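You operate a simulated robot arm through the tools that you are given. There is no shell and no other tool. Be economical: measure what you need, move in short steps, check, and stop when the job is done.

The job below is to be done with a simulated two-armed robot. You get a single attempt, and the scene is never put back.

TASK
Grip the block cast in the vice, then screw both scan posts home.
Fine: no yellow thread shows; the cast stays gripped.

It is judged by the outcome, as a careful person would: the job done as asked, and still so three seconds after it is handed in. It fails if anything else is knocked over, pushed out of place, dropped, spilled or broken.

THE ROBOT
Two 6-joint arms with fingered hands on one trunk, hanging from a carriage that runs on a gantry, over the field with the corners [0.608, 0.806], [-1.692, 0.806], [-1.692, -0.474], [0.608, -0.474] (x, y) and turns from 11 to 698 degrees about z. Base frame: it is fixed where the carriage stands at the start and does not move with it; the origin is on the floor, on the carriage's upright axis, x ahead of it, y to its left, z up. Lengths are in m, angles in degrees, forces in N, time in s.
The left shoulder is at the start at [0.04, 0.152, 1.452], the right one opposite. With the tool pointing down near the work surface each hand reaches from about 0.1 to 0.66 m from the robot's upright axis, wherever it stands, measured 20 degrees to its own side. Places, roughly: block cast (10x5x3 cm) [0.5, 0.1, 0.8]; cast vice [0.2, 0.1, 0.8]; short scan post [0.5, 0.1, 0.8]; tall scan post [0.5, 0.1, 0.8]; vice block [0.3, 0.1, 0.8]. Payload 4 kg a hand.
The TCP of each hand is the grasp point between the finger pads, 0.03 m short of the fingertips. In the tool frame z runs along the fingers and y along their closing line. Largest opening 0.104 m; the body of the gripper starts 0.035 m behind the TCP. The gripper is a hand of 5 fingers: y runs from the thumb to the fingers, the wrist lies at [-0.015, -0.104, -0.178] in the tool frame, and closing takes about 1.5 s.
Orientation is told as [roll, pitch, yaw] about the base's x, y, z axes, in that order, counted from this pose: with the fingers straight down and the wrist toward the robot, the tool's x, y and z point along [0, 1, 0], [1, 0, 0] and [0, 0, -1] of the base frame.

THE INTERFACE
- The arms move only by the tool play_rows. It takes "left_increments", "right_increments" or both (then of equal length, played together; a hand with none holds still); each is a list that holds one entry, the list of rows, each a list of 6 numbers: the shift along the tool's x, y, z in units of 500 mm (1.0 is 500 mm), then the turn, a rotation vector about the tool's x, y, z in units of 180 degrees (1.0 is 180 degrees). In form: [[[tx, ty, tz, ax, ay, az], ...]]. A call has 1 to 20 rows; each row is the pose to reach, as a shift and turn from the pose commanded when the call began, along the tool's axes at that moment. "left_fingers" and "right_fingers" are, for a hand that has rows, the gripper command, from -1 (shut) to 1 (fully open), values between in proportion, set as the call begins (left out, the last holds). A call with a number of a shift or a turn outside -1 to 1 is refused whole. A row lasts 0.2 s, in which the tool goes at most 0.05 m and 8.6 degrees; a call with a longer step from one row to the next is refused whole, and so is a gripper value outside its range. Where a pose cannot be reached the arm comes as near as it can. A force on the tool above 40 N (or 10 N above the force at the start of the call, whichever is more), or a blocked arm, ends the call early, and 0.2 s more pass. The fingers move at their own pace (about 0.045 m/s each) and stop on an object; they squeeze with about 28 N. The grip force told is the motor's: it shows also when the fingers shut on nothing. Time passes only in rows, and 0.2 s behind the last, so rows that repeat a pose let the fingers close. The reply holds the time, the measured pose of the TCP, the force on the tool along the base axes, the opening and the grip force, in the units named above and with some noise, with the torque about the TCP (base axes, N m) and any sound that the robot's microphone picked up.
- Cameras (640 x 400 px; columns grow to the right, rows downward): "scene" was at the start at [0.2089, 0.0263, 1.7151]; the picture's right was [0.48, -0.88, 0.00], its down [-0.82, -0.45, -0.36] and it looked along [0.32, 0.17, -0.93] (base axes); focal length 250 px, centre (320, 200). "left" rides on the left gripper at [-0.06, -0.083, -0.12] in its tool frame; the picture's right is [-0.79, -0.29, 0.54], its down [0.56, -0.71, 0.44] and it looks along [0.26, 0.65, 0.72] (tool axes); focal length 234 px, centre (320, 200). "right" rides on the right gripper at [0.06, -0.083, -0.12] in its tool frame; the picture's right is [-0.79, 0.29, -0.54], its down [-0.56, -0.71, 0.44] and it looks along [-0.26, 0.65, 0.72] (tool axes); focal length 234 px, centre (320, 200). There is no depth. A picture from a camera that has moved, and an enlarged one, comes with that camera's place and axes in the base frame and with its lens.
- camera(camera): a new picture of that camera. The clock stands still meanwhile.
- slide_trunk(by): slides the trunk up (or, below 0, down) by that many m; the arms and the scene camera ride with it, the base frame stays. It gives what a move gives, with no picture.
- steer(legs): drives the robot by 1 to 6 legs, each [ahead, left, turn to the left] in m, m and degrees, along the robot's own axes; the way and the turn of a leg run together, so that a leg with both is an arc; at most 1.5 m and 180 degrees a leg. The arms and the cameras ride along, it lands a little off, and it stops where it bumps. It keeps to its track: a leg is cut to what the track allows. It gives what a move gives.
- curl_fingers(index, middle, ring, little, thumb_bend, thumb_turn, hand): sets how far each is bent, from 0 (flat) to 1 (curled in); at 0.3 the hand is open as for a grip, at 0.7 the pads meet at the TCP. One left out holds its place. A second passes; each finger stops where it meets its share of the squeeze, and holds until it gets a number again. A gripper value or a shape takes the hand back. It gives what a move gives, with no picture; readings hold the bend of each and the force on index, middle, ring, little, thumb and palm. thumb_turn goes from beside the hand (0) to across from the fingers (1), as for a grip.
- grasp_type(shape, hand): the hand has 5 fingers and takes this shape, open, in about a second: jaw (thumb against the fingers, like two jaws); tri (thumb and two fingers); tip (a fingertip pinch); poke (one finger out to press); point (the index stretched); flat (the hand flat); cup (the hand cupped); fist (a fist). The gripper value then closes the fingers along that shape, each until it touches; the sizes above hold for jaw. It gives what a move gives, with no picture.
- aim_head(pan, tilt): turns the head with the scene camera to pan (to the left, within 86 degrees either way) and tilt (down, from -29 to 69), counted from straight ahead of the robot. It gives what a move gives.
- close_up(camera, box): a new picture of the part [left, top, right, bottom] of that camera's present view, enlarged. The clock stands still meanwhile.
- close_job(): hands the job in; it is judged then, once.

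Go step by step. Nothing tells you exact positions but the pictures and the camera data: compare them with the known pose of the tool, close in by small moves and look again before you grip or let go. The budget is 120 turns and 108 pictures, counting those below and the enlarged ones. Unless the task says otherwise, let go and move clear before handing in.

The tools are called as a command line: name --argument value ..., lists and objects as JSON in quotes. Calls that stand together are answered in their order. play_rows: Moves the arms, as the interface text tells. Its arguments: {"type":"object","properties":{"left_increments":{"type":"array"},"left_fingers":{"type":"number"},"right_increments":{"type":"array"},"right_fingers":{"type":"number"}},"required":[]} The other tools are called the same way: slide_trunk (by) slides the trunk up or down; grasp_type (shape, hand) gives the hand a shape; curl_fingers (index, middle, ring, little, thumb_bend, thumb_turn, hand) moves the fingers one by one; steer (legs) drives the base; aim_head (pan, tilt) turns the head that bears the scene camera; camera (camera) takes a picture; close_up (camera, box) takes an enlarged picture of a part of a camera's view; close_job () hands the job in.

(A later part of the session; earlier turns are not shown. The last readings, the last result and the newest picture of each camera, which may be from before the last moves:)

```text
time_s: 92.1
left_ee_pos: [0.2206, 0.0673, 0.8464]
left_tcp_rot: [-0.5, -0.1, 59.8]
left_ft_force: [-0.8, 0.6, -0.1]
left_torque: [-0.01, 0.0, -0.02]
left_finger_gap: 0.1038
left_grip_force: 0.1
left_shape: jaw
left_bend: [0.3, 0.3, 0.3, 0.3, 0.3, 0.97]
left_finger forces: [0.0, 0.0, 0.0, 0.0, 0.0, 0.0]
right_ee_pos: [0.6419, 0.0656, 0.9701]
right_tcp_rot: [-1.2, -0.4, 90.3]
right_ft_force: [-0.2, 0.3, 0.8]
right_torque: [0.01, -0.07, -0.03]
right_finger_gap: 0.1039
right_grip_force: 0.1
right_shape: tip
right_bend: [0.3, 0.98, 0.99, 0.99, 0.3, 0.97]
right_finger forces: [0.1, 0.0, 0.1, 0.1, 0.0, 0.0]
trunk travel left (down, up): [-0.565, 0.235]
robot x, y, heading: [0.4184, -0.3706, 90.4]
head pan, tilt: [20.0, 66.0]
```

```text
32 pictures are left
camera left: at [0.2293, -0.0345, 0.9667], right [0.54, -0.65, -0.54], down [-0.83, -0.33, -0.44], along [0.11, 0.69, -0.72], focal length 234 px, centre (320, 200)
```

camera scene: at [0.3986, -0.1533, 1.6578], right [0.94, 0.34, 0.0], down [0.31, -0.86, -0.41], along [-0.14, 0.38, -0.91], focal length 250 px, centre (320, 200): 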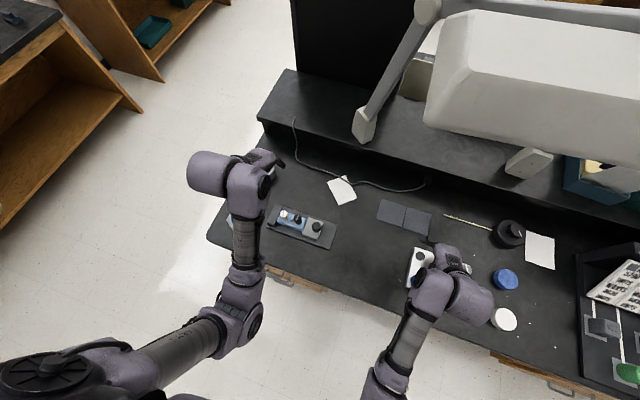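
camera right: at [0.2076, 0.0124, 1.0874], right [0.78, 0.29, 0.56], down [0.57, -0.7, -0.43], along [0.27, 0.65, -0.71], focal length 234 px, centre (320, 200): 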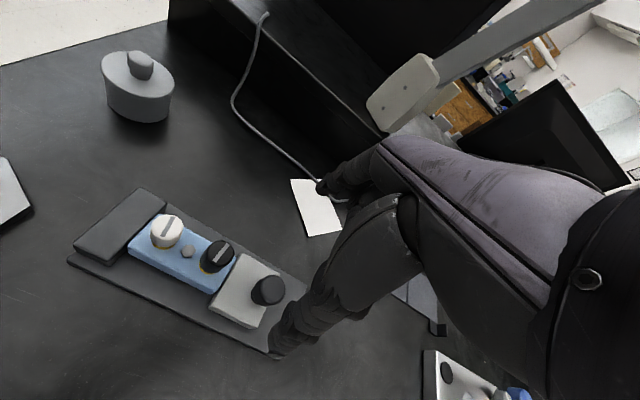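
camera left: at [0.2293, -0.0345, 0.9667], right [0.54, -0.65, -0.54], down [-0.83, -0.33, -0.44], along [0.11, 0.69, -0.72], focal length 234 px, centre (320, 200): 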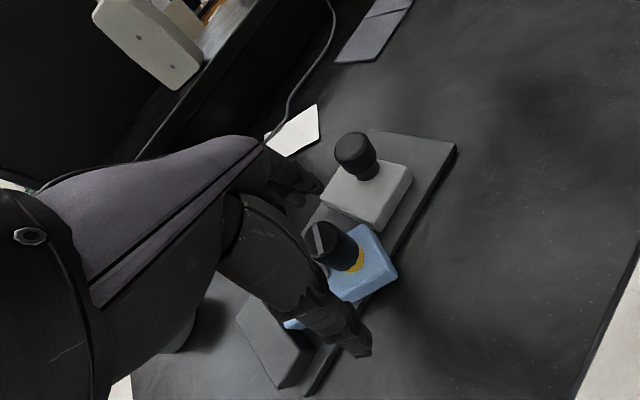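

The hand straddles the cast well. I shift 8 mm along the cast away from the slider, lower to z≈0.806 and close.

play_rows --left_increments '[[[0.016, 0, 0, 0, 0, 0], [0.016, 0, 0.03, 0, 0, 0], [0.016, 0, 0.06, 0, 0, 0], [0.016, 0, 0.08, 0, 0, 0], [0.016, 0, 0.08, 0, 0, 0]]]'

play_rows --left_increments '[[[0, 0, 0, 0, 0, 0], [0, 0, 0, 0, 0, 0], [0, 0, 0, 0, 0, 0], [0, 0, 0, 0, 0, 0], [0, 0, 0, 0, 0, 0], [0, 0, 0, 0, 0, 0], [0, 0, 0, 0, 0, 0]]]' --left_fingers -1

camera --camera "left"

```text
time_s: 93.0
left_ee_pos: [0.2132, 0.0756, 0.8177]
left_tcp_rot: [0.0, -0.9, 60.0]
left_ft_force: [-1.8, -8.0, 21.1]
left_torque: [0.89, -0.93, -0.29]
left_finger_gap: 0.1035
left_grip_force: 0.1
left_shape: jaw
left_bend: [0.29, 0.3, 0.3, 0.3, 0.3, 0.97]
left_finger forces: [21.3, 0.0, 0.1, 0.0, 0.1, 0.0]
right_ee_pos: [0.6414, 0.0661, 0.969]
right_tcp_rot: [-1.3, -0.3, 90.2]
right_ft_force: [-0.1, 0.2, 0.7]
right_torque: [-0.01, 0.01, 0.02]
right_finger_gap: 0.1039
right_grip_force: 0.2
right_shape: tip
right_bend: [0.3, 0.98, 0.99, 0.99, 0.3, 0.97]
right_finger forces: [0.0, 0.1, 0.0, 0.0, 0.0, 0.0]
trunk travel left (down, up): [-0.565, 0.235]
robot x, y, heading: [0.4181, -0.3681, 89.9]
head pan, tilt: [20.0, 66.0]
stopped in row 4 (left hand): the force on the tool passed its limit at 46 N (the readings are from after the stop); the commanded pose is now the measured one
```

```text
time_s: 94.7
left_ee_pos: [0.2138, 0.0748, 0.8176]
left_tcp_rot: [-0.1, -0.9, 60.0]
left_ft_force: [1.1, -11.7, 35.8]
left_torque: [1.66, -1.75, -0.96]
left_finger_gap: 0.0558
left_grip_force: 28.3
left_shape: jaw
left_bend: [0.29, 0.51, 0.43, 0.65, 0.73, 1.0]
left_finger forces: [36.0, 14.3, 0.0, 0.0, 21.6, 0.0]
right_ee_pos: [0.6418, 0.0667, 0.9692]
right_tcp_rot: [-1.2, -0.3, 90.2]
right_ft_force: [-0.4, -0.3, -0.1]
right_torque: [0.02, 0.0, 0.02]
right_finger_gap: 0.1039
right_grip_force: 0.0
right_shape: tip
right_bend: [0.3, 0.98, 0.99, 0.99, 0.3, 0.97]
right_finger forces: [0.1, 0.0, 0.0, 0.0, 0.1, 0.1]
trunk travel left (down, up): [-0.565, 0.235]
robot x, y, heading: [0.4173, -0.3668, 90.0]
head pan, tilt: [20.0, 66.0]
```

```text
31 pictures are left
camera left: at [0.2219, -0.0277, 0.9365], right [0.54, -0.64, -0.55], down [-0.83, -0.33, -0.45], along [0.11, 0.7, -0.71], focal length 234 px, centre (320, 200)
```

left: 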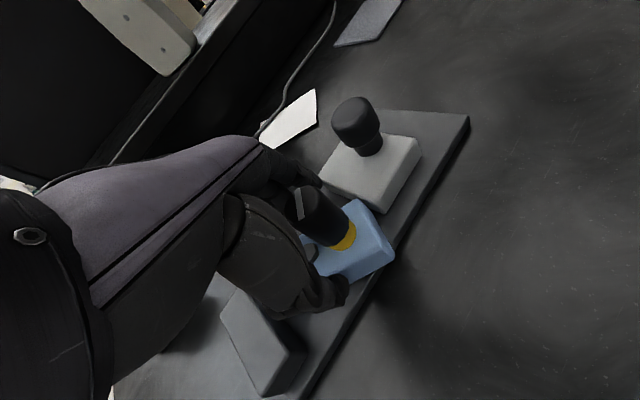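

The index landed on the slider block, but middle finger and thumb hold the cast's sides. I lift 6 mm and turn/shift it back straight.

play_rows --left_increments '[[[0, 0, -0.012, 0, 0, 0], [0, 0.01, -0.014, 0, 0, -0.03], [0.005, 0.02, -0.014, 0, 0, -0.06], [0.01, 0.03, -0.014, 0, 0, -0.09], [0.016, 0.04, -0.014, 0, 0, -0.12], [0.02, 0.049, -0.014, 0, 0, -0.15], [0.0225, 0.049, -0.014, 0, 0, -0.167], [0.0225, 0.049, -0.014, 0, 0, -0.167]]]'

camera --camera "left"

close_up --camera "scene" --box '[230, 180, 350, 260]'

```text
time_s: 96.5
left_ee_pos: [0.2155, 0.0998, 0.8225]
left_tcp_rot: [-0.5, -0.4, 90.1]
left_ft_force: [0.4, -0.2, -3.2]
left_torque: [-0.02, -0.02, 0.0]
left_finger_gap: 0.0526
left_grip_force: 27.5
left_shape: jaw
left_bend: [0.47, 0.5, 0.43, 0.65, 0.75, 0.98]
left_finger forces: [2.7, 16.4, 0.8, 0.0, 19.7, 0.0]
right_ee_pos: [0.6422, 0.066, 0.9697]
right_tcp_rot: [-1.2, -0.3, 90.3]
right_ft_force: [0.2, 0.2, 0.2]
right_torque: [0.02, 0.0, 0.01]
right_finger_gap: 0.1037
right_grip_force: 0.0
right_shape: tip
right_bend: [0.3, 0.98, 0.99, 0.99, 0.3, 0.97]
right_finger forces: [0.1, 0.1, 0.0, 0.1, 0.0, 0.1]
trunk travel left (down, up): [-0.565, 0.235]
robot x, y, heading: [0.4205, -0.3664, 90.1]
head pan, tilt: [20.0, 66.0]
```

```text
30 pictures are left
camera left: at [0.2747, 0.0171, 0.943], right [0.79, -0.28, -0.54], down [-0.55, -0.7, -0.45], along [-0.25, 0.65, -0.72], focal length 234 px, centre (320, 200)
```

left: 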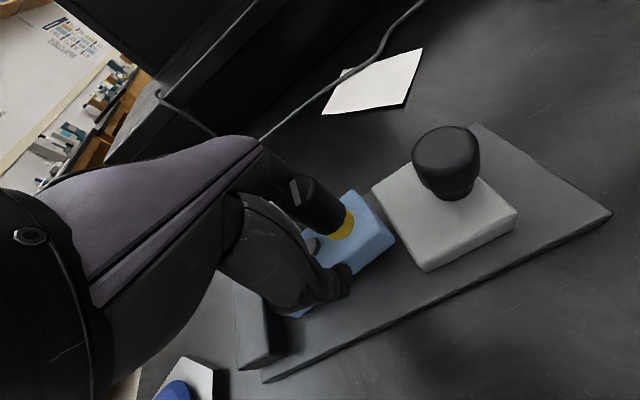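

```text
5.00 times, centred on (290, 220) of scene
camera zoom: at [0.3984, -0.1536, 1.6578], right [0.94, 0.34, 0.0], down [0.31, -0.86, -0.41], along [-0.14, 0.38, -0.91], focal length 1249 px, centre (470, 100)
```

zoom: 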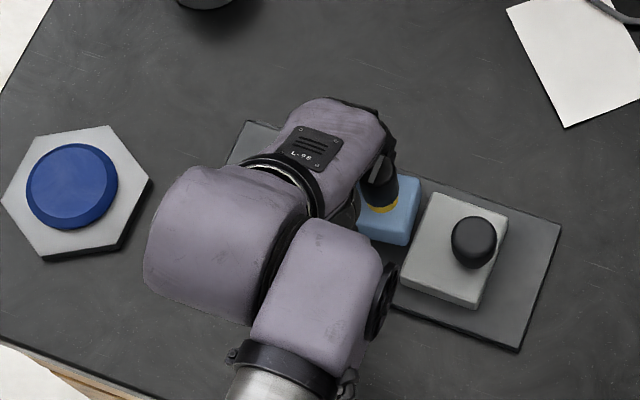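

The cast is in the grip and lifted slightly, but over-turned about 8° and roughly 1 cm too far in y. I correct that, set it down and release.

play_rows --left_increments '[[[0.006, -0.012, 0, 0, 0, 0.022], [0.013, -0.0236, 0, 0, 0, 0.044], [0.013, -0.0236, 0.005, 0, 0, 0.044], [0.013, -0.0236, 0.009, 0, 0, 0.044], [0.013, -0.0236, 0.009, 0, 0, 0.044]]]'

play_rows --left_increments '[[[0, 0, 0, 0, 0, 0], [0, 0, 0, 0, 0, 0], [0, 0, 0, 0, 0, 0], [0, 0, 0, 0, 0, 0], [0, 0, 0, 0, 0, 0], [0, 0, 0, 0, 0, 0], [0, 0, 0, 0, 0, 0], [0, 0, -0.06, 0, 0, 0], [0, 0, -0.14, 0, 0, 0], [0, 0, -0.22, 0, 0, 0], [0, 0, -0.3, 0, 0, 0], [0, 0, -0.38, 0, 0, 0], [0.04, 0, -0.38, 0, 0, 0], [0.1, 0, -0.38, 0, 0, 0], [0.1, 0, -0.38, 0, 0, 0]]]' --left_fingers 1

camera --camera "left"

close_up --camera "scene" --box '[230, 180, 350, 260]'

```text
time_s: 97.7
left_ee_pos: [0.2093, 0.0883, 0.8187]
left_tcp_rot: [-0.4, -0.6, 82.0]
left_ft_force: [1.2, -2.1, 2.5]
left_torque: [0.09, 0.02, -0.01]
left_finger_gap: 0.0524
left_grip_force: 27.5
left_shape: jaw
left_bend: [0.47, 0.5, 0.43, 0.65, 0.75, 0.98]
left_finger forces: [2.4, 15.8, 0.8, 0.1, 20.3, 0.0]
right_ee_pos: [0.6412, 0.0661, 0.9701]
right_tcp_rot: [-1.3, -0.2, 90.3]
right_ft_force: [-0.6, 0.1, -0.2]
right_torque: [0.0, 0.01, 0.03]
right_finger_gap: 0.104
right_grip_force: 0.0
right_shape: tip
right_bend: [0.3, 0.98, 0.99, 0.99, 0.3, 0.97]
right_finger forces: [0.0, 0.1, 0.1, 0.0, 0.0, 0.1]
trunk travel left (down, up): [-0.565, 0.235]
robot x, y, heading: [0.4174, -0.3659, 89.8]
head pan, tilt: [20.0, 66.0]
```

```text
time_s: 100.8
left_ee_pos: [0.16, 0.0932, 1.0066]
left_tcp_rot: [-0.5, -0.5, 82.1]
left_ft_force: [0.9, 0.2, 0.2]
left_torque: [-0.01, -0.04, 0.02]
left_finger_gap: 0.1035
left_grip_force: 0.0
left_shape: jaw
left_bend: [0.3, 0.3, 0.3, 0.3, 0.3, 0.97]
left_finger forces: [0.0, 0.0, 0.0, 0.0, 0.0, 0.1]
right_ee_pos: [0.6434, 0.067, 0.9691]
right_tcp_rot: [-1.3, -0.3, 90.4]
right_ft_force: [0.4, 0.4, 0.4]
right_torque: [-0.01, 0.0, 0.0]
right_finger_gap: 0.104
right_grip_force: 0.1
right_shape: tip
right_bend: [0.3, 0.98, 0.99, 0.99, 0.3, 0.97]
right_finger forces: [0.0, 0.0, 0.0, 0.0, 0.1, 0.1]
trunk travel left (down, up): [-0.565, 0.235]
robot x, y, heading: [0.4226, -0.3692, 89.7]
head pan, tilt: [20.0, 66.0]
```

```text
28 pictures are left
camera left: at [0.2059, 0.0021, 1.1272], right [0.75, -0.39, -0.54], down [-0.65, -0.62, -0.45], along [-0.16, 0.68, -0.71], focal length 234 px, centre (320, 200)
```

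left: 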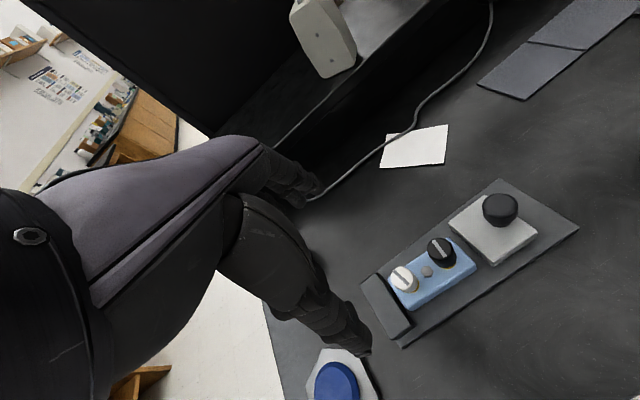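

```text
5.00 times, centred on (290, 220) of scene
camera zoom: at [0.3986, -0.1536, 1.6578], right [0.94, 0.34, 0.0], down [0.31, -0.86, -0.41], along [-0.14, 0.38, -0.91], focal length 1249 px, centre (470, 100)
```

zoom: 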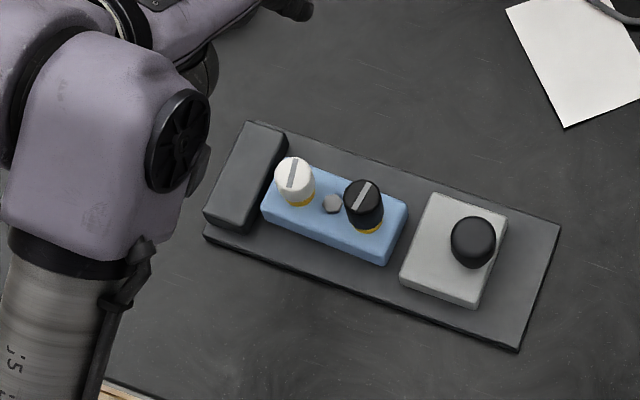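

The cast is straight and at the bar again. This time I'll hold the slider with the right hand while the left hand screws: I drive 9 cm left and bring the right hand, pinched shut, above the spot just behind the knob.

steer --legs '[[0, 0.09, 0]]'

play_rows --right_increments '[[[0.06, 0.01, 0, 0, 0, 0], [0.12, 0.02, 0, 0, 0, 0], [0.18, 0.03, 0, 0, 0, 0], [0.24, 0.04, 0, 0, 0, 0], [0.3, 0.05, 0, 0, 0, 0], [0.36, 0.06, 0, 0, 0, 0], [0.41, 0.064, 0, 0, 0, 0], [0.44, 0.064, 0, 0, 0, 0], [0.44, 0.064, 0, 0, 0, 0]]]' --right_fingers -1

camera --camera "scene"

```text
time_s: 102.0
left_ee_pos: [0.0676, 0.0928, 1.0068]
left_tcp_rot: [-0.4, -0.6, 82.2]
left_ft_force: [-0.5, 0.8, 0.4]
left_torque: [0.0, -0.03, -0.01]
left_finger_gap: 0.104
left_grip_force: 0.1
left_shape: jaw
left_bend: [0.3, 0.3, 0.3, 0.3, 0.3, 0.97]
left_finger forces: [0.0, 0.0, 0.0, 0.0, 0.0, 0.0]
right_ee_pos: [0.5508, 0.066, 0.9694]
right_tcp_rot: [-1.2, -0.3, 90.2]
right_ft_force: [-0.5, 0.1, -0.1]
right_torque: [0.04, -0.01, -0.04]
right_finger_gap: 0.1035
right_grip_force: 0.0
right_shape: tip
right_bend: [0.3, 0.98, 0.99, 0.99, 0.3, 0.97]
right_finger forces: [0.0, 0.0, 0.0, 0.1, 0.1, 0.0]
trunk travel left (down, up): [-0.565, 0.235]
robot x, y, heading: [0.3262, -0.3698, 90.2]
head pan, tilt: [20.0, 66.0]
```

```text
time_s: 102.6
left_ee_pos: [0.0679, 0.0925, 1.0076]
left_tcp_rot: [-0.5, -0.5, 82.1]
left_ft_force: [0.8, 0.0, 0.2]
left_torque: [-0.01, 0.01, -0.01]
left_finger_gap: 0.1035
left_grip_force: 0.1
left_shape: jaw
left_bend: [0.3, 0.3, 0.3, 0.3, 0.3, 0.97]
left_finger forces: [0.1, 0.1, 0.0, 0.0, 0.0, 0.0]
right_ee_pos: [0.5754, 0.0698, 0.957]
right_tcp_rot: [-11.4, 0.7, 91.0]
right_ft_force: [-0.2, -0.2, -0.1]
right_torque: [0.01, -0.01, 0.03]
right_finger_gap: 0.0517
right_grip_force: 0.1
right_shape: tip
right_bend: [0.74, 0.98, 0.99, 0.99, 0.7, 1.0]
right_finger forces: [0.0, 0.1, 0.0, 0.0, 0.0, 0.1]
right hand out of reach, approached as far as the arm can: row 2
trunk travel left (down, up): [-0.565, 0.235]
robot x, y, heading: [0.3271, -0.3677, 90.0]
head pan, tilt: [20.0, 66.0]
stopped in row 2 (right hand): the arm was blocked; the commanded pose is now the measured one
```

```text
26 pictures are left
camera scene: at [0.3072, -0.1537, 1.6579], right [0.94, 0.34, 0.0], down [0.31, -0.86, -0.41], along [-0.14, 0.38, -0.91], focal length 250 px, centre (320, 200)
```

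scene: 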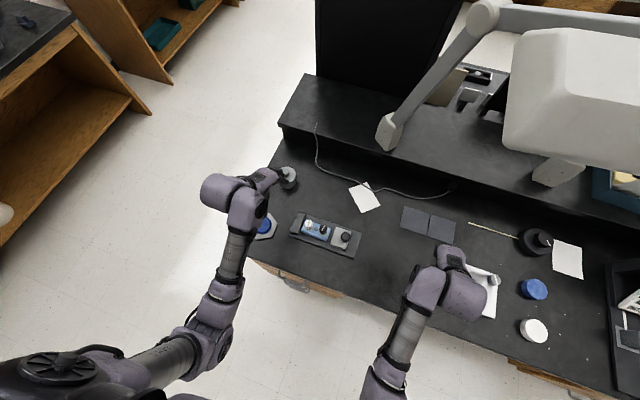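

Both arms refuse to come inboard with the wrist straight back, so holding the slider at the same time is impractical. I bring the right hand back level and outboard, and move so the left hand can tighten the slider itself.

play_rows --right_increments '[[[-0.02, 0, -0.03, 0, 0.02, 0], [-0.04, 0, -0.06, 0, 0.042, 0], [-0.06, 0, -0.1, 0, 0.062, 0], [-0.06, 0, -0.14, 0, 0.062, 0], [-0.06, 0, -0.14, 0, 0.062, 0]]]'

steer --legs '[[0, -0.233, 0]]'

play_rows --left_increments '[[[0, 0.002, 0.06, 0, 0, -0.02], [0, 0.004, 0.12, 0, 0, -0.043], [0, 0.006, 0.18, 0, 0, -0.043], [0, 0.006, 0.2, 0, 0, -0.043], [0, 0.006, 0.2, 0, 0, -0.043]]]' --left_fingers 1

camera --camera "left"

```text
time_s: 103.8
left_ee_pos: [0.0684, 0.0935, 1.0071]
left_tcp_rot: [-0.5, -0.5, 82.1]
left_ft_force: [-0.5, -0.3, 0.3]
left_torque: [0.03, 0.0, -0.04]
left_finger_gap: 0.1034
left_grip_force: 0.1
left_shape: jaw
left_bend: [0.3, 0.3, 0.3, 0.3, 0.3, 0.97]
left_finger forces: [0.1, 0.1, 0.0, 0.1, 0.0, 0.0]
right_ee_pos: [0.5915, 0.0703, 1.033]
right_tcp_rot: [0.0, 0.7, 91.1]
right_ft_force: [-0.9, -0.1, -0.5]
right_torque: [-0.01, 0.01, -0.02]
right_finger_gap: 0.0
right_grip_force: 28.6
right_shape: tip
right_bend: [0.72, 1.0, 1.0, 1.0, 0.73, 1.0]
right_finger forces: [0.1, 0.0, 0.0, 0.0, 0.0, 0.0]
trunk travel left (down, up): [-0.565, 0.235]
robot x, y, heading: [0.3288, -0.3695, 89.8]
head pan, tilt: [20.0, 66.0]
```

```text
time_s: 105.5
left_ee_pos: [0.3014, 0.0938, 1.0065]
left_tcp_rot: [-0.5, -0.4, 82.0]
left_ft_force: [0.8, -0.1, 0.2]
left_torque: [0.0, 0.02, -0.02]
left_finger_gap: 0.1038
left_grip_force: 0.0
left_shape: jaw
left_bend: [0.3, 0.3, 0.3, 0.3, 0.3, 0.97]
left_finger forces: [0.0, 0.1, 0.0, 0.0, 0.0, 0.1]
right_ee_pos: [0.8237, 0.0697, 1.0325]
right_tcp_rot: [-0.1, 0.8, 90.8]
right_ft_force: [-0.1, 0.5, 0.1]
right_torque: [-0.01, 0.01, 0.03]
right_finger_gap: 0.0
right_grip_force: 28.2
right_shape: tip
right_bend: [0.72, 1.0, 1.0, 1.0, 0.73, 1.0]
right_finger forces: [0.0, 0.0, 0.1, 0.0, 0.1, 0.1]
trunk travel left (down, up): [-0.565, 0.235]
robot x, y, heading: [0.5585, -0.3696, 89.9]
head pan, tilt: [20.0, 66.0]
```

```text
time_s: 106.7
left_ee_pos: [0.302, 0.0967, 0.907]
left_tcp_rot: [-0.6, -0.3, 89.8]
left_ft_force: [-0.1, 0.0, 0.4]
left_torque: [-0.02, -0.02, 0.0]
left_finger_gap: 0.1037
left_grip_force: 0.0
left_shape: jaw
left_bend: [0.3, 0.3, 0.3, 0.3, 0.3, 0.97]
left_finger forces: [0.0, 0.1, 0.1, 0.0, 0.1, 0.1]
right_ee_pos: [0.8231, 0.0697, 1.0324]
right_tcp_rot: [0.0, 0.9, 90.9]
right_ft_force: [-0.1, -0.7, 0.4]
right_torque: [0.0, 0.03, 0.01]
right_finger_gap: 0.0002
right_grip_force: 28.0
right_shape: tip
right_bend: [0.72, 1.0, 1.0, 1.0, 0.73, 1.0]
right_finger forces: [0.0, 0.0, 0.1, 0.1, 0.0, 0.1]
trunk travel left (down, up): [-0.565, 0.235]
robot x, y, heading: [0.5585, -0.3698, 89.9]
head pan, tilt: [20.0, 66.0]
```

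```text
25 pictures are left
camera left: at [0.36, 0.0134, 1.0271], right [0.79, -0.29, -0.54], down [-0.56, -0.7, -0.45], along [-0.25, 0.65, -0.72], focal length 234 px, centre (320, 200)
```

left: 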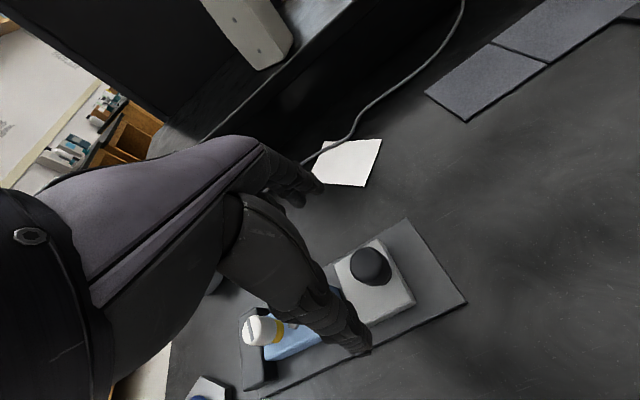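

The knob stands at (0.311, 0.096). The right hand, whose tucked fingers point away from the cast, is better for pushing from behind the knob, so I raise the left hand and drive the right hand there.

play_rows --left_increments '[[[0, 0, -0.08, 0, 0, 0], [0, 0, -0.16, 0, 0, 0], [0, 0, -0.24, 0, 0, 0], [0, 0, -0.24, 0, 0, 0]]]'

steer --legs '[[0.027, 0.474, 0]]'

play_rows --right_increments '[[[0, 0, 0.08, 0, 0, 0], [0, 0, 0.16, 0, 0, 0], [0, 0, 0.24, 0, 0, 0], [0, 0, 0.28, 0, 0, 0], [0, 0, 0.28, 0, 0, 0]]]'

camera --camera "right"

```text
time_s: 107.7
left_ee_pos: [0.3012, 0.0956, 1.027]
left_tcp_rot: [-0.4, -0.4, 89.9]
left_ft_force: [0.0, 0.5, 0.5]
left_torque: [0.0, -0.01, 0.03]
left_finger_gap: 0.1036
left_grip_force: 0.0
left_shape: jaw
left_bend: [0.3, 0.3, 0.3, 0.3, 0.3, 0.97]
left_finger forces: [0.0, 0.0, 0.1, 0.0, 0.0, 0.0]
right_ee_pos: [0.8233, 0.0694, 1.0315]
right_tcp_rot: [0.1, 0.8, 91.0]
right_ft_force: [-0.5, -0.1, -0.5]
right_torque: [0.01, 0.01, 0.01]
right_finger_gap: 0.0
right_grip_force: 27.9
right_shape: tip
right_bend: [0.72, 1.0, 1.0, 1.0, 0.73, 1.0]
right_finger forces: [0.1, 0.1, 0.0, 0.0, 0.1, 0.0]
trunk travel left (down, up): [-0.565, 0.235]
robot x, y, heading: [0.562, -0.3711, 90.0]
head pan, tilt: [20.0, 66.0]
```

```text
time_s: 110.5
left_ee_pos: [-0.1721, 0.1236, 1.0283]
left_tcp_rot: [-0.6, -0.4, 89.8]
left_ft_force: [-0.2, -0.2, 0.0]
left_torque: [-0.04, -0.03, 0.03]
left_finger_gap: 0.1037
left_grip_force: 0.0
left_shape: jaw
left_bend: [0.3, 0.3, 0.3, 0.3, 0.3, 0.97]
left_finger forces: [0.0, 0.0, 0.1, 0.0, 0.0, 0.0]
right_ee_pos: [0.3523, 0.0973, 1.0314]
right_tcp_rot: [0.0, 0.8, 90.9]
right_ft_force: [-1.0, 0.4, 0.2]
right_torque: [0.03, 0.0, 0.0]
right_finger_gap: 0.0002
right_grip_force: 28.0
right_shape: tip
right_bend: [0.72, 1.0, 1.0, 1.0, 0.73, 1.0]
right_finger forces: [0.0, 0.1, 0.0, 0.0, 0.0, 0.1]
trunk travel left (down, up): [-0.565, 0.235]
robot x, y, heading: [0.0912, -0.3407, 90.0]
head pan, tilt: [20.0, 66.0]
```

```text
time_s: 111.7
left_ee_pos: [-0.1722, 0.1221, 1.0282]
left_tcp_rot: [-0.5, -0.4, 89.7]
left_ft_force: [-0.3, -0.1, 0.4]
left_torque: [0.0, 0.02, 0.01]
left_finger_gap: 0.1035
left_grip_force: 0.0
left_shape: jaw
left_bend: [0.3, 0.3, 0.3, 0.3, 0.3, 0.97]
left_finger forces: [0.0, 0.1, 0.1, 0.0, 0.1, 0.1]
right_ee_pos: [0.3513, 0.0937, 0.8914]
right_tcp_rot: [0.0, 0.7, 91.0]
right_ft_force: [0.2, -1.2, -0.1]
right_torque: [0.04, 0.02, -0.02]
right_finger_gap: 0.0003
right_grip_force: 28.8
right_shape: tip
right_bend: [0.72, 1.0, 1.0, 1.0, 0.73, 1.0]
right_finger forces: [0.1, 0.1, 0.0, 0.0, 0.0, 0.1]
trunk travel left (down, up): [-0.565, 0.235]
robot x, y, heading: [0.0876, -0.3408, 90.1]
head pan, tilt: [20.0, 66.0]
```

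```text
24 pictures are left
camera right: at [0.2922, 0.0127, 1.0115], right [0.78, 0.31, 0.54], down [0.57, -0.7, -0.43], along [0.25, 0.64, -0.73], focal length 234 px, centre (320, 200)
```

right: 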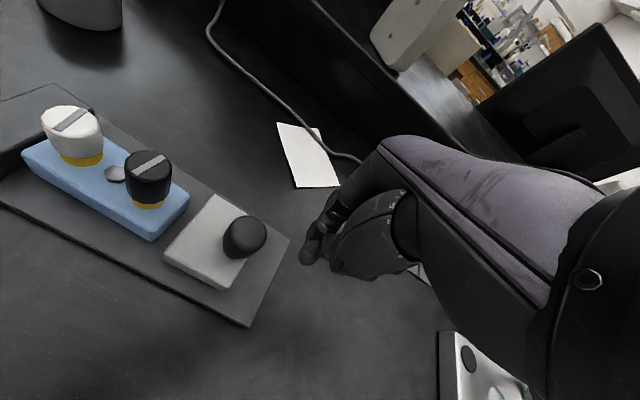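

The pinched fingers are just behind the knob. I lower to z≈0.826 and push toward −x until it clamps hard.

play_rows --right_increments '[[[0, 0.005, 0.06, 0, 0, 0], [0, 0.005, 0.131, 0, 0, 0], [0, 0.005, 0.131, 0, 0, 0]]]'

play_rows --right_increments '[[[0.012, 0, 0, 0, 0, 0], [0.024, 0, 0, 0, 0, 0], [0.036, 0, 0, 0, 0, 0], [0.048, 0, 0, 0, 0, 0], [0.06, 0, 0, 0, 0, 0], [0.068, 0, 0, 0, 0, 0], [0.076, 0, 0, 0, 0, 0], [0.084, 0, 0, 0, 0, 0], [0.092, 0, 0, 0, 0, 0], [0.1, 0, 0, 0, 0, 0], [0.108, 0, 0, 0, 0, 0], [0.116, 0, 0, 0, 0, 0], [0.124, 0, 0, 0, 0, 0]]]'

camera --camera "right"

```text
time_s: 112.5
left_ee_pos: [-0.1708, 0.1237, 1.0265]
left_tcp_rot: [-0.5, -0.4, 89.9]
left_ft_force: [-0.1, -0.3, -0.6]
left_torque: [0.01, -0.01, 0.02]
left_finger_gap: 0.1035
left_grip_force: 0.0
left_shape: jaw
left_bend: [0.3, 0.3, 0.3, 0.3, 0.3, 0.97]
left_finger forces: [0.0, 0.1, 0.1, 0.1, 0.0, 0.0]
right_ee_pos: [0.3515, 0.0972, 0.8254]
right_tcp_rot: [-0.1, 0.7, 91.0]
right_ft_force: [0.6, -1.0, -0.9]
right_torque: [0.01, 0.0, 0.01]
right_finger_gap: 0.0
right_grip_force: 27.9
right_shape: tip
right_bend: [0.72, 1.0, 1.0, 1.0, 0.73, 1.0]
right_finger forces: [0.0, 0.1, 0.0, 0.0, 0.0, 0.1]
trunk travel left (down, up): [-0.565, 0.235]
robot x, y, heading: [0.0894, -0.3396, 89.9]
head pan, tilt: [20.0, 66.0]
```

```text
time_s: 114.6
left_ee_pos: [-0.1645, 0.1249, 1.0274]
left_tcp_rot: [-0.7, -0.4, 89.8]
left_ft_force: [-0.1, -0.7, 0.7]
left_torque: [0.05, 0.0, 0.0]
left_finger_gap: 0.1033
left_grip_force: 0.1
left_shape: jaw
left_bend: [0.3, 0.3, 0.3, 0.3, 0.3, 0.97]
left_finger forces: [0.0, 0.0, 0.1, 0.0, 0.1, 0.0]
right_ee_pos: [0.3185, 0.096, 0.8277]
right_tcp_rot: [-1.3, 0.8, 90.9]
right_ft_force: [23.5, 2.3, -5.7]
right_torque: [-0.02, -0.13, -0.11]
right_finger_gap: 0.0
right_grip_force: 28.0
right_shape: tip
right_bend: [0.72, 1.0, 1.0, 1.0, 0.73, 1.0]
right_finger forces: [34.5, 0.0, 0.1, 0.0, 0.1, 0.0]
trunk travel left (down, up): [-0.565, 0.235]
robot x, y, heading: [0.0882, -0.3413, 89.8]
head pan, tilt: [20.0, 66.0]
stopped in row 10 (right hand): the force on the tool passed its limit at 42 N (the readings are from after the stop); the commanded pose is now the measured one
```

```text
23 pictures are left
camera right: at [0.2564, 0.0144, 0.9467], right [0.77, 0.31, 0.56], down [0.58, -0.7, -0.41], along [0.26, 0.64, -0.72], focal length 234 px, centre (320, 200)
```

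right: 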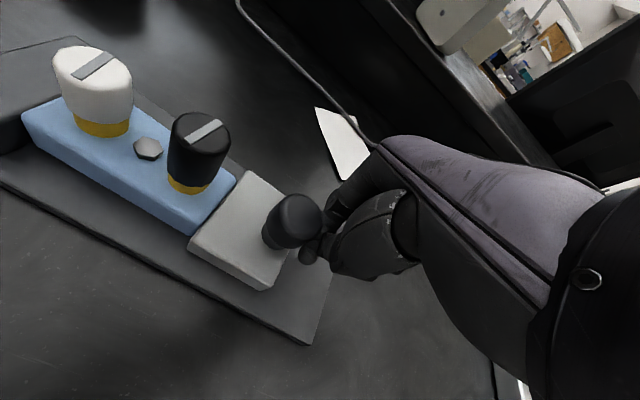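

The slider is pressed home with over 40 N. I back the right hand off and up, set the left hand to the tip shape, and drive so it is over the white post again.

play_rows --right_increments '[[[-0.03, 0, 0, 0, 0, 0], [-0.05, 0, -0.02, 0, 0, 0], [-0.05, 0, -0.1, 0, 0, 0], [-0.05, 0, -0.18, 0, 0, 0], [-0.05, 0, -0.26, 0, 0, 0], [-0.05, 0, -0.34, 0, 0, 0], [-0.05, 0, -0.34, 0, 0, 0]]]'

grasp_type --shape "tip" --hand "left"

steer --legs '[[-0.026, -0.335, 0]]'

play_rows --left_increments '[[[0, 0, 0.06, 0, 0, -0.03], [0, 0, 0.12, 0, 0, -0.06], [0, 0, 0.18, 0, 0, -0.09], [0, 0, 0.23, 0, 0, -0.111], [0, 0, 0.23, 0, 0, -0.111]]]' --left_fingers 0.1

camera --camera "left"

```text
time_s: 116.2
left_ee_pos: [-0.1693, 0.1239, 1.027]
left_tcp_rot: [-0.5, -0.5, 89.7]
left_ft_force: [0.7, -0.1, 0.7]
left_torque: [0.0, 0.01, 0.0]
left_finger_gap: 0.1036
left_grip_force: 0.1
left_shape: jaw
left_bend: [0.3, 0.3, 0.3, 0.3, 0.3, 0.97]
left_finger forces: [0.0, 0.0, 0.0, 0.0, 0.0, 0.0]
right_ee_pos: [0.3335, 0.0977, 0.9969]
right_tcp_rot: [-0.6, 0.8, 91.1]
right_ft_force: [-0.1, -0.6, -0.1]
right_torque: [0.02, -0.01, -0.01]
right_finger_gap: 0.0
right_grip_force: 27.7
right_shape: tip
right_bend: [0.72, 1.0, 1.0, 1.0, 0.73, 1.0]
right_finger forces: [0.0, 0.0, 0.0, 0.0, 0.0, 0.0]
trunk travel left (down, up): [-0.565, 0.235]
robot x, y, heading: [0.0896, -0.3398, 90.0]
head pan, tilt: [20.0, 66.0]
```

```text
time_s: 117.1
left_ee_pos: [-0.1708, 0.1234, 1.027]
left_tcp_rot: [-0.5, -0.4, 89.7]
left_ft_force: [-0.5, -0.7, 0.2]
left_torque: [-0.01, 0.03, -0.01]
left_finger_gap: 0.1039
left_grip_force: 0.1
left_shape: tip
left_bend: [0.3, 0.98, 0.99, 0.99, 0.3, 0.97]
left_finger forces: [0.1, 0.0, 0.0, 0.0, 0.0, 0.0]
right_ee_pos: [0.3336, 0.0994, 0.9957]
right_tcp_rot: [-0.6, 0.8, 91.0]
right_ft_force: [-0.3, 0.4, 0.1]
right_torque: [0.01, -0.01, 0.04]
right_finger_gap: 0.0
right_grip_force: 28.1
right_shape: tip
right_bend: [0.72, 1.0, 1.0, 1.0, 0.73, 1.0]
right_finger forces: [0.0, 0.0, 0.1, 0.0, 0.1, 0.0]
trunk travel left (down, up): [-0.565, 0.235]
robot x, y, heading: [0.0872, -0.3402, 90.2]
head pan, tilt: [20.0, 66.0]
```

```text
time_s: 119.3
left_ee_pos: [0.1662, 0.0972, 1.0276]
left_tcp_rot: [-0.6, -0.5, 89.9]
left_ft_force: [0.5, -1.0, 0.0]
left_torque: [0.0, 0.02, 0.02]
left_finger_gap: 0.1039
left_grip_force: 0.0
left_shape: tip
left_bend: [0.3, 0.98, 0.99, 0.99, 0.3, 0.97]
left_finger forces: [0.0, 0.1, 0.1, 0.0, 0.0, 0.0]
right_ee_pos: [0.6685, 0.0721, 0.9973]
right_tcp_rot: [-0.6, 0.8, 91.0]
right_ft_force: [-0.2, -0.2, -0.1]
right_torque: [-0.04, 0.05, -0.03]
right_finger_gap: 0.0
right_grip_force: 28.1
right_shape: tip
right_bend: [0.72, 1.0, 1.0, 1.0, 0.73, 1.0]
right_finger forces: [0.1, 0.0, 0.1, 0.0, 0.1, 0.0]
trunk travel left (down, up): [-0.565, 0.235]
robot x, y, heading: [0.4266, -0.3683, 89.8]
head pan, tilt: [20.0, 66.0]
```

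```text
time_s: 120.5
left_ee_pos: [0.1658, 0.098, 0.9127]
left_tcp_rot: [-0.6, -0.1, 109.7]
left_ft_force: [-0.1, -0.7, 0.6]
left_torque: [-0.02, 0.01, 0.05]
left_finger_gap: 0.0576
left_grip_force: 0.2
left_shape: tip
left_bend: [0.73, 0.98, 0.99, 0.99, 0.67, 0.99]
left_finger forces: [0.0, 0.0, 0.1, 0.1, 0.0, 0.1]
right_ee_pos: [0.6675, 0.0718, 0.9963]
right_tcp_rot: [-0.5, 0.8, 91.1]
right_ft_force: [0.4, -0.5, 1.0]
right_torque: [-0.01, 0.01, 0.02]
right_finger_gap: 0.0001
right_grip_force: 28.5
right_shape: tip
right_bend: [0.72, 1.0, 1.0, 1.0, 0.73, 1.0]
right_finger forces: [0.1, 0.0, 0.0, 0.0, 0.1, 0.1]
trunk travel left (down, up): [-0.565, 0.235]
robot x, y, heading: [0.4232, -0.366, 90.3]
head pan, tilt: [20.0, 66.0]
```

```text
22 pictures are left
camera left: at [0.2485, 0.0402, 1.0329], right [0.84, 0.0, -0.54], down [-0.28, -0.85, -0.44], along [-0.45, 0.53, -0.72], focal length 234 px, centre (320, 200)
```

left: 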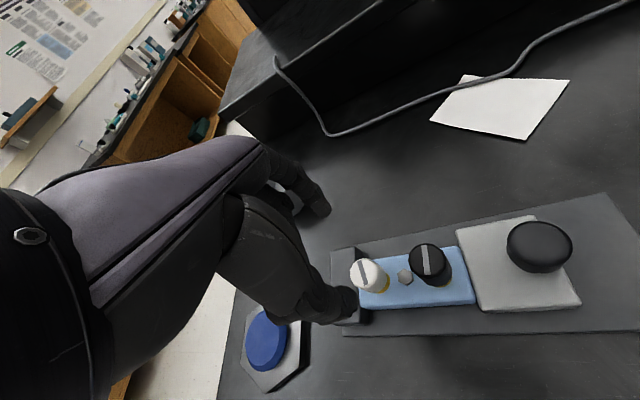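

The white post is now near (0.172, 0.0935). I correct, go down to z≈0.842 this time so fingertips stay off the cast, and close.

play_rows --left_increments '[[[-0.008, -0.0125, 0.03, 0, 0, 0], [-0.008, -0.0125, 0.08, 0, 0, 0], [-0.008, -0.0125, 0.12, 0, 0, 0], [-0.008, -0.0125, 0.141, 0, 0, 0], [-0.008, -0.0125, 0.141, 0, 0, 0]]]'

play_rows --left_increments '[[[0, 0, 0, 0, 0, 0], [0, 0, 0, 0, 0, 0], [0, 0, 0, 0, 0, 0], [0, 0, 0, 0, 0, 0], [0, 0, 0, 0, 0, 0], [0, 0, 0, 0, 0, 0]]]' --left_fingers -1

close_up --camera "left" --box '[220, 140, 500, 340]'

```text
time_s: 121.7
left_ee_pos: [0.1728, 0.0943, 0.8417]
left_tcp_rot: [-0.7, -0.2, 109.7]
left_ft_force: [-0.1, -0.1, 0.0]
left_torque: [0.0, -0.02, 0.04]
left_finger_gap: 0.0576
left_grip_force: 0.1
left_shape: tip
left_bend: [0.73, 0.98, 0.99, 0.99, 0.67, 0.99]
left_finger forces: [0.0, 0.1, 0.0, 0.0, 0.0, 0.1]
right_ee_pos: [0.6676, 0.0724, 0.9959]
right_tcp_rot: [-0.6, 0.8, 91.0]
right_ft_force: [0.9, 0.0, 0.1]
right_torque: [0.04, 0.03, -0.01]
right_finger_gap: 0.0
right_grip_force: 28.1
right_shape: tip
right_bend: [0.72, 1.0, 1.0, 1.0, 0.73, 1.0]
right_finger forces: [0.0, 0.0, 0.1, 0.0, 0.0, 0.0]
trunk travel left (down, up): [-0.565, 0.235]
robot x, y, heading: [0.4248, -0.3691, 90.0]
head pan, tilt: [20.0, 66.0]
```

```text
time_s: 123.1
left_ee_pos: [0.1742, 0.094, 0.8423]
left_tcp_rot: [-0.7, -0.2, 109.8]
left_ft_force: [5.2, 1.1, 0.9]
left_torque: [0.05, -0.08, 0.02]
left_finger_gap: 0.0186
left_grip_force: 27.7
left_shape: tip
left_bend: [0.72, 1.0, 1.0, 1.0, 0.74, 1.0]
left_finger forces: [24.9, 0.0, 0.1, 0.0, 24.4, 0.0]
right_ee_pos: [0.6688, 0.0733, 0.997]
right_tcp_rot: [-0.5, 0.8, 91.0]
right_ft_force: [-0.3, 0.1, -0.2]
right_torque: [-0.03, -0.01, -0.01]
right_finger_gap: 0.0002
right_grip_force: 27.8
right_shape: tip
right_bend: [0.72, 1.0, 1.0, 1.0, 0.73, 1.0]
right_finger forces: [0.0, 0.0, 0.0, 0.0, 0.0, 0.1]
trunk travel left (down, up): [-0.565, 0.235]
robot x, y, heading: [0.4216, -0.3678, 90.0]
head pan, tilt: [20.0, 66.0]
```

```text
2.00 times, centred on (360, 240) of left
camera zoom: at [0.2563, 0.0363, 0.9626], right [0.85, 0.0, -0.53], down [-0.28, -0.85, -0.45], along [-0.45, 0.53, -0.72], focal length 468 px, centre (240, 120)
```

zoom: 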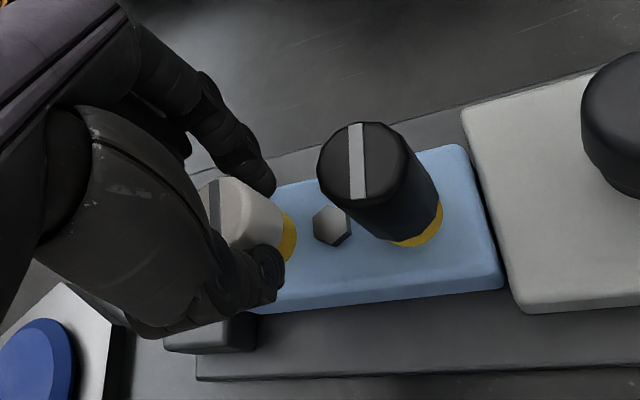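

The pinch is off-centre: gap 19 mm on a 30 mm post, so the centre lies about 11 mm further toward −x. I open slightly, shift, and close again.

play_rows --left_increments '[[[0, 0, 0, 0, 0, 0], [0, 0, 0, 0, 0, 0], [0, 0, 0, 0, 0, 0], [0, 0, 0, 0, 0, 0], [0.01, 0, 0, 0, 0, 0], [0.022, 0, 0, 0, 0, 0], [0.022, 0, 0, 0, 0, 0]]]' --left_fingers 0.1

play_rows --left_increments '[[[0, 0, 0, 0, 0, 0], [0, 0, 0, 0, 0, 0], [0, 0, 0, 0, 0, 0], [0, 0, 0, 0, 0, 0], [0, 0, 0, 0, 0, 0], [0, 0, 0, 0, 0, 0]]]' --left_fingers -1

```text
time_s: 124.7
left_ee_pos: [0.1626, 0.0919, 0.842]
left_tcp_rot: [-0.5, -0.1, 109.6]
left_ft_force: [0.1, -0.3, 0.4]
left_torque: [0.02, -0.04, 0.0]
left_finger_gap: 0.0568
left_grip_force: 0.2
left_shape: tip
left_bend: [0.74, 0.98, 0.99, 0.99, 0.67, 0.99]
left_finger forces: [0.0, 0.0, 0.0, 0.0, 0.1, 0.1]
right_ee_pos: [0.6663, 0.0711, 0.9976]
right_tcp_rot: [-0.5, 0.7, 91.0]
right_ft_force: [-0.2, -0.4, 0.4]
right_torque: [-0.06, 0.01, 0.01]
right_finger_gap: 0.0004
right_grip_force: 27.9
right_shape: tip
right_bend: [0.72, 1.0, 1.0, 1.0, 0.73, 1.0]
right_finger forces: [0.0, 0.1, 0.0, 0.0, 0.0, 0.0]
trunk travel left (down, up): [-0.565, 0.235]
robot x, y, heading: [0.427, -0.3647, 90.2]
head pan, tilt: [20.0, 66.0]
```

```text
time_s: 126.1
left_ee_pos: [0.1625, 0.0905, 0.8428]
left_tcp_rot: [-0.8, -0.2, 109.7]
left_ft_force: [1.6, 1.1, 0.4]
left_torque: [0.06, 0.0, 0.03]
left_finger_gap: 0.0186
left_grip_force: 28.2
left_shape: tip
left_bend: [0.73, 1.0, 1.0, 1.0, 0.74, 1.0]
left_finger forces: [24.9, 0.0, 0.1, 0.1, 23.2, 0.0]
right_ee_pos: [0.6682, 0.0733, 0.9969]
right_tcp_rot: [-0.6, 0.8, 91.0]
right_ft_force: [0.3, -0.4, -0.3]
right_torque: [0.01, 0.0, -0.02]
right_finger_gap: 0.0001
right_grip_force: 28.5
right_shape: tip
right_bend: [0.72, 1.0, 1.0, 1.0, 0.73, 1.0]
right_finger forces: [0.0, 0.0, 0.1, 0.0, 0.0, 0.0]
trunk travel left (down, up): [-0.565, 0.235]
robot x, y, heading: [0.4225, -0.3645, 90.1]
head pan, tilt: [20.0, 66.0]
```

The gap reads the same on both sides, so the centre lies midway, near x≈0.168. I shift there and close again.

play_rows --left_increments '[[[0, 0, 0, 0, 0, 0], [0, 0, 0, 0, 0, 0], [0, 0, 0, 0, 0, 0], [0, 0, 0, 0, 0, 0], [-0.011, 0.004, 0, 0, 0, 0], [-0.011, 0.004, 0, 0, 0, 0]]]' --left_fingers 0.1

play_rows --left_increments '[[[0, 0, 0, 0, 0, 0], [0, 0, 0, 0, 0, 0], [0, 0, 0, 0, 0, 0], [0, 0, 0, 0, 0, 0], [0, 0, 0, 0, 0, 0], [0, 0, 0, 0, 0, 0]]]' --left_fingers -1

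close_up --camera "left" --box '[220, 140, 500, 340]'

```text
time_s: 127.5
left_ee_pos: [0.1666, 0.0946, 0.8427]
left_tcp_rot: [-0.6, -0.2, 109.6]
left_ft_force: [-0.2, 0.2, 0.3]
left_torque: [-0.02, -0.02, -0.04]
left_finger_gap: 0.0569
left_grip_force: 0.1
left_shape: tip
left_bend: [0.74, 0.98, 0.99, 0.99, 0.67, 0.99]
left_finger forces: [0.0, 0.0, 0.0, 0.1, 0.1, 0.0]
right_ee_pos: [0.6683, 0.0724, 0.9965]
right_tcp_rot: [-0.6, 0.9, 91.0]
right_ft_force: [0.6, -0.4, 0.1]
right_torque: [0.01, 0.01, 0.02]
right_finger_gap: 0.0002
right_grip_force: 28.0
right_shape: tip
right_bend: [0.72, 1.0, 1.0, 1.0, 0.73, 1.0]
right_finger forces: [0.1, 0.1, 0.0, 0.0, 0.0, 0.0]
trunk travel left (down, up): [-0.565, 0.235]
robot x, y, heading: [0.4248, -0.368, 90.3]
head pan, tilt: [20.0, 66.0]
```

```text
time_s: 128.9
left_ee_pos: [0.168, 0.0943, 0.8406]
left_tcp_rot: [-0.6, -0.2, 109.7]
left_ft_force: [3.8, 0.3, -0.6]
left_torque: [0.07, -0.13, 0.02]
left_finger_gap: 0.0211
left_grip_force: 27.9
left_shape: tip
left_bend: [0.72, 1.0, 1.0, 1.0, 0.74, 1.0]
left_finger forces: [24.2, 0.0, 0.0, 0.0, 24.9, 0.0]
right_ee_pos: [0.6684, 0.0708, 0.9956]
right_tcp_rot: [-0.6, 0.7, 91.0]
right_ft_force: [0.0, 0.0, 0.1]
right_torque: [-0.02, 0.02, -0.02]
right_finger_gap: 0.0
right_grip_force: 27.4
right_shape: tip
right_bend: [0.72, 1.0, 1.0, 1.0, 0.73, 1.0]
right_finger forces: [0.0, 0.0, 0.0, 0.0, 0.0, 0.2]
trunk travel left (down, up): [-0.565, 0.235]
robot x, y, heading: [0.424, -0.3664, 89.9]
head pan, tilt: [20.0, 66.0]
```

```text
2.00 times, centred on (360, 240) of left
camera zoom: at [0.2505, 0.036, 0.9623], right [0.85, 0.0, -0.53], down [-0.28, -0.85, -0.45], along [-0.45, 0.53, -0.72], focal length 468 px, centre (240, 120)
```

zoom: 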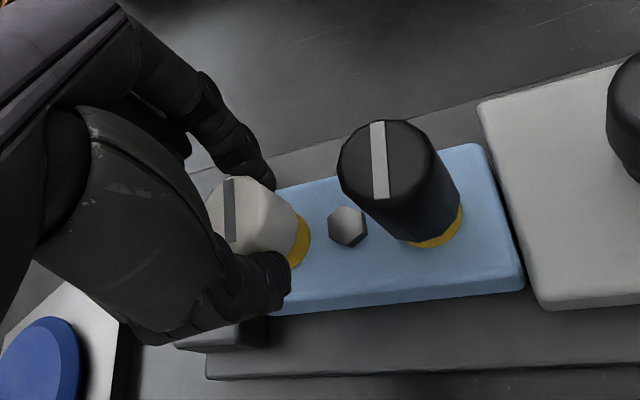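

Now it's centred with no downward press. I turn clockwise 60° and look at the slot, cast and slider.

play_rows --left_increments '[[[0, 0, 0, 0, 0, 0.037], [0, 0, 0, 0, 0, 0.074], [0, 0, 0, 0, 0, 0.111], [0, 0, 0, 0, 0, 0.148], [0, 0, 0, 0, 0, 0.185], [0, 0, 0, 0, 0, 0.222], [0, 0, 0, 0, 0, 0.259], [0, 0, 0, 0, 0, 0.296], [0, 0, 0, 0, 0, 0.333], [0, 0, 0, 0, 0, 0.333]]]'

camera --camera "left"

```text
time_s: 131.1
left_ee_pos: [0.1697, 0.0931, 0.8426]
left_tcp_rot: [-0.2, -0.8, 49.7]
left_ft_force: [11.1, -2.5, 2.9]
left_torque: [-0.04, -0.33, 0.03]
left_finger_gap: 0.0212
left_grip_force: 28.3
left_shape: tip
left_bend: [0.72, 1.0, 1.0, 1.0, 0.75, 1.0]
left_finger forces: [31.5, 0.0, 0.0, 0.0, 24.1, 0.0]
right_ee_pos: [0.6697, 0.0726, 0.9967]
right_tcp_rot: [-0.7, 0.7, 91.0]
right_ft_force: [-0.2, 0.1, 0.9]
right_torque: [0.0, 0.02, 0.01]
right_finger_gap: 0.0
right_grip_force: 28.0
right_shape: tip
right_bend: [0.72, 1.0, 1.0, 1.0, 0.73, 1.0]
right_finger forces: [0.1, 0.0, 0.1, 0.0, 0.0, 0.0]
trunk travel left (down, up): [-0.565, 0.235]
robot x, y, heading: [0.4247, -0.371, 90.1]
head pan, tilt: [20.0, 66.0]
```

```text
19 pictures are left
camera left: at [0.1591, -0.0087, 0.961], right [0.42, -0.73, -0.54], down [-0.88, -0.17, -0.45], along [0.23, 0.67, -0.71], focal length 234 px, centre (320, 200)
```

left: 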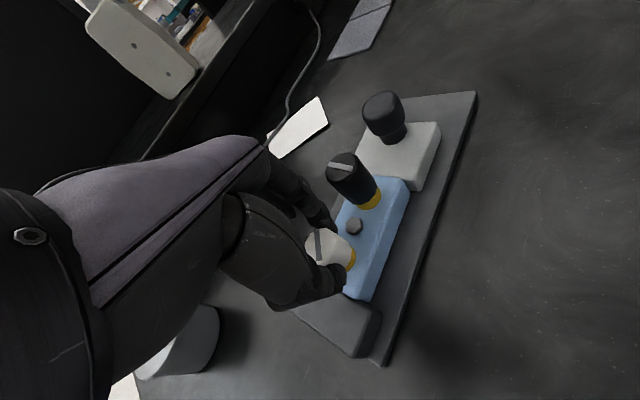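

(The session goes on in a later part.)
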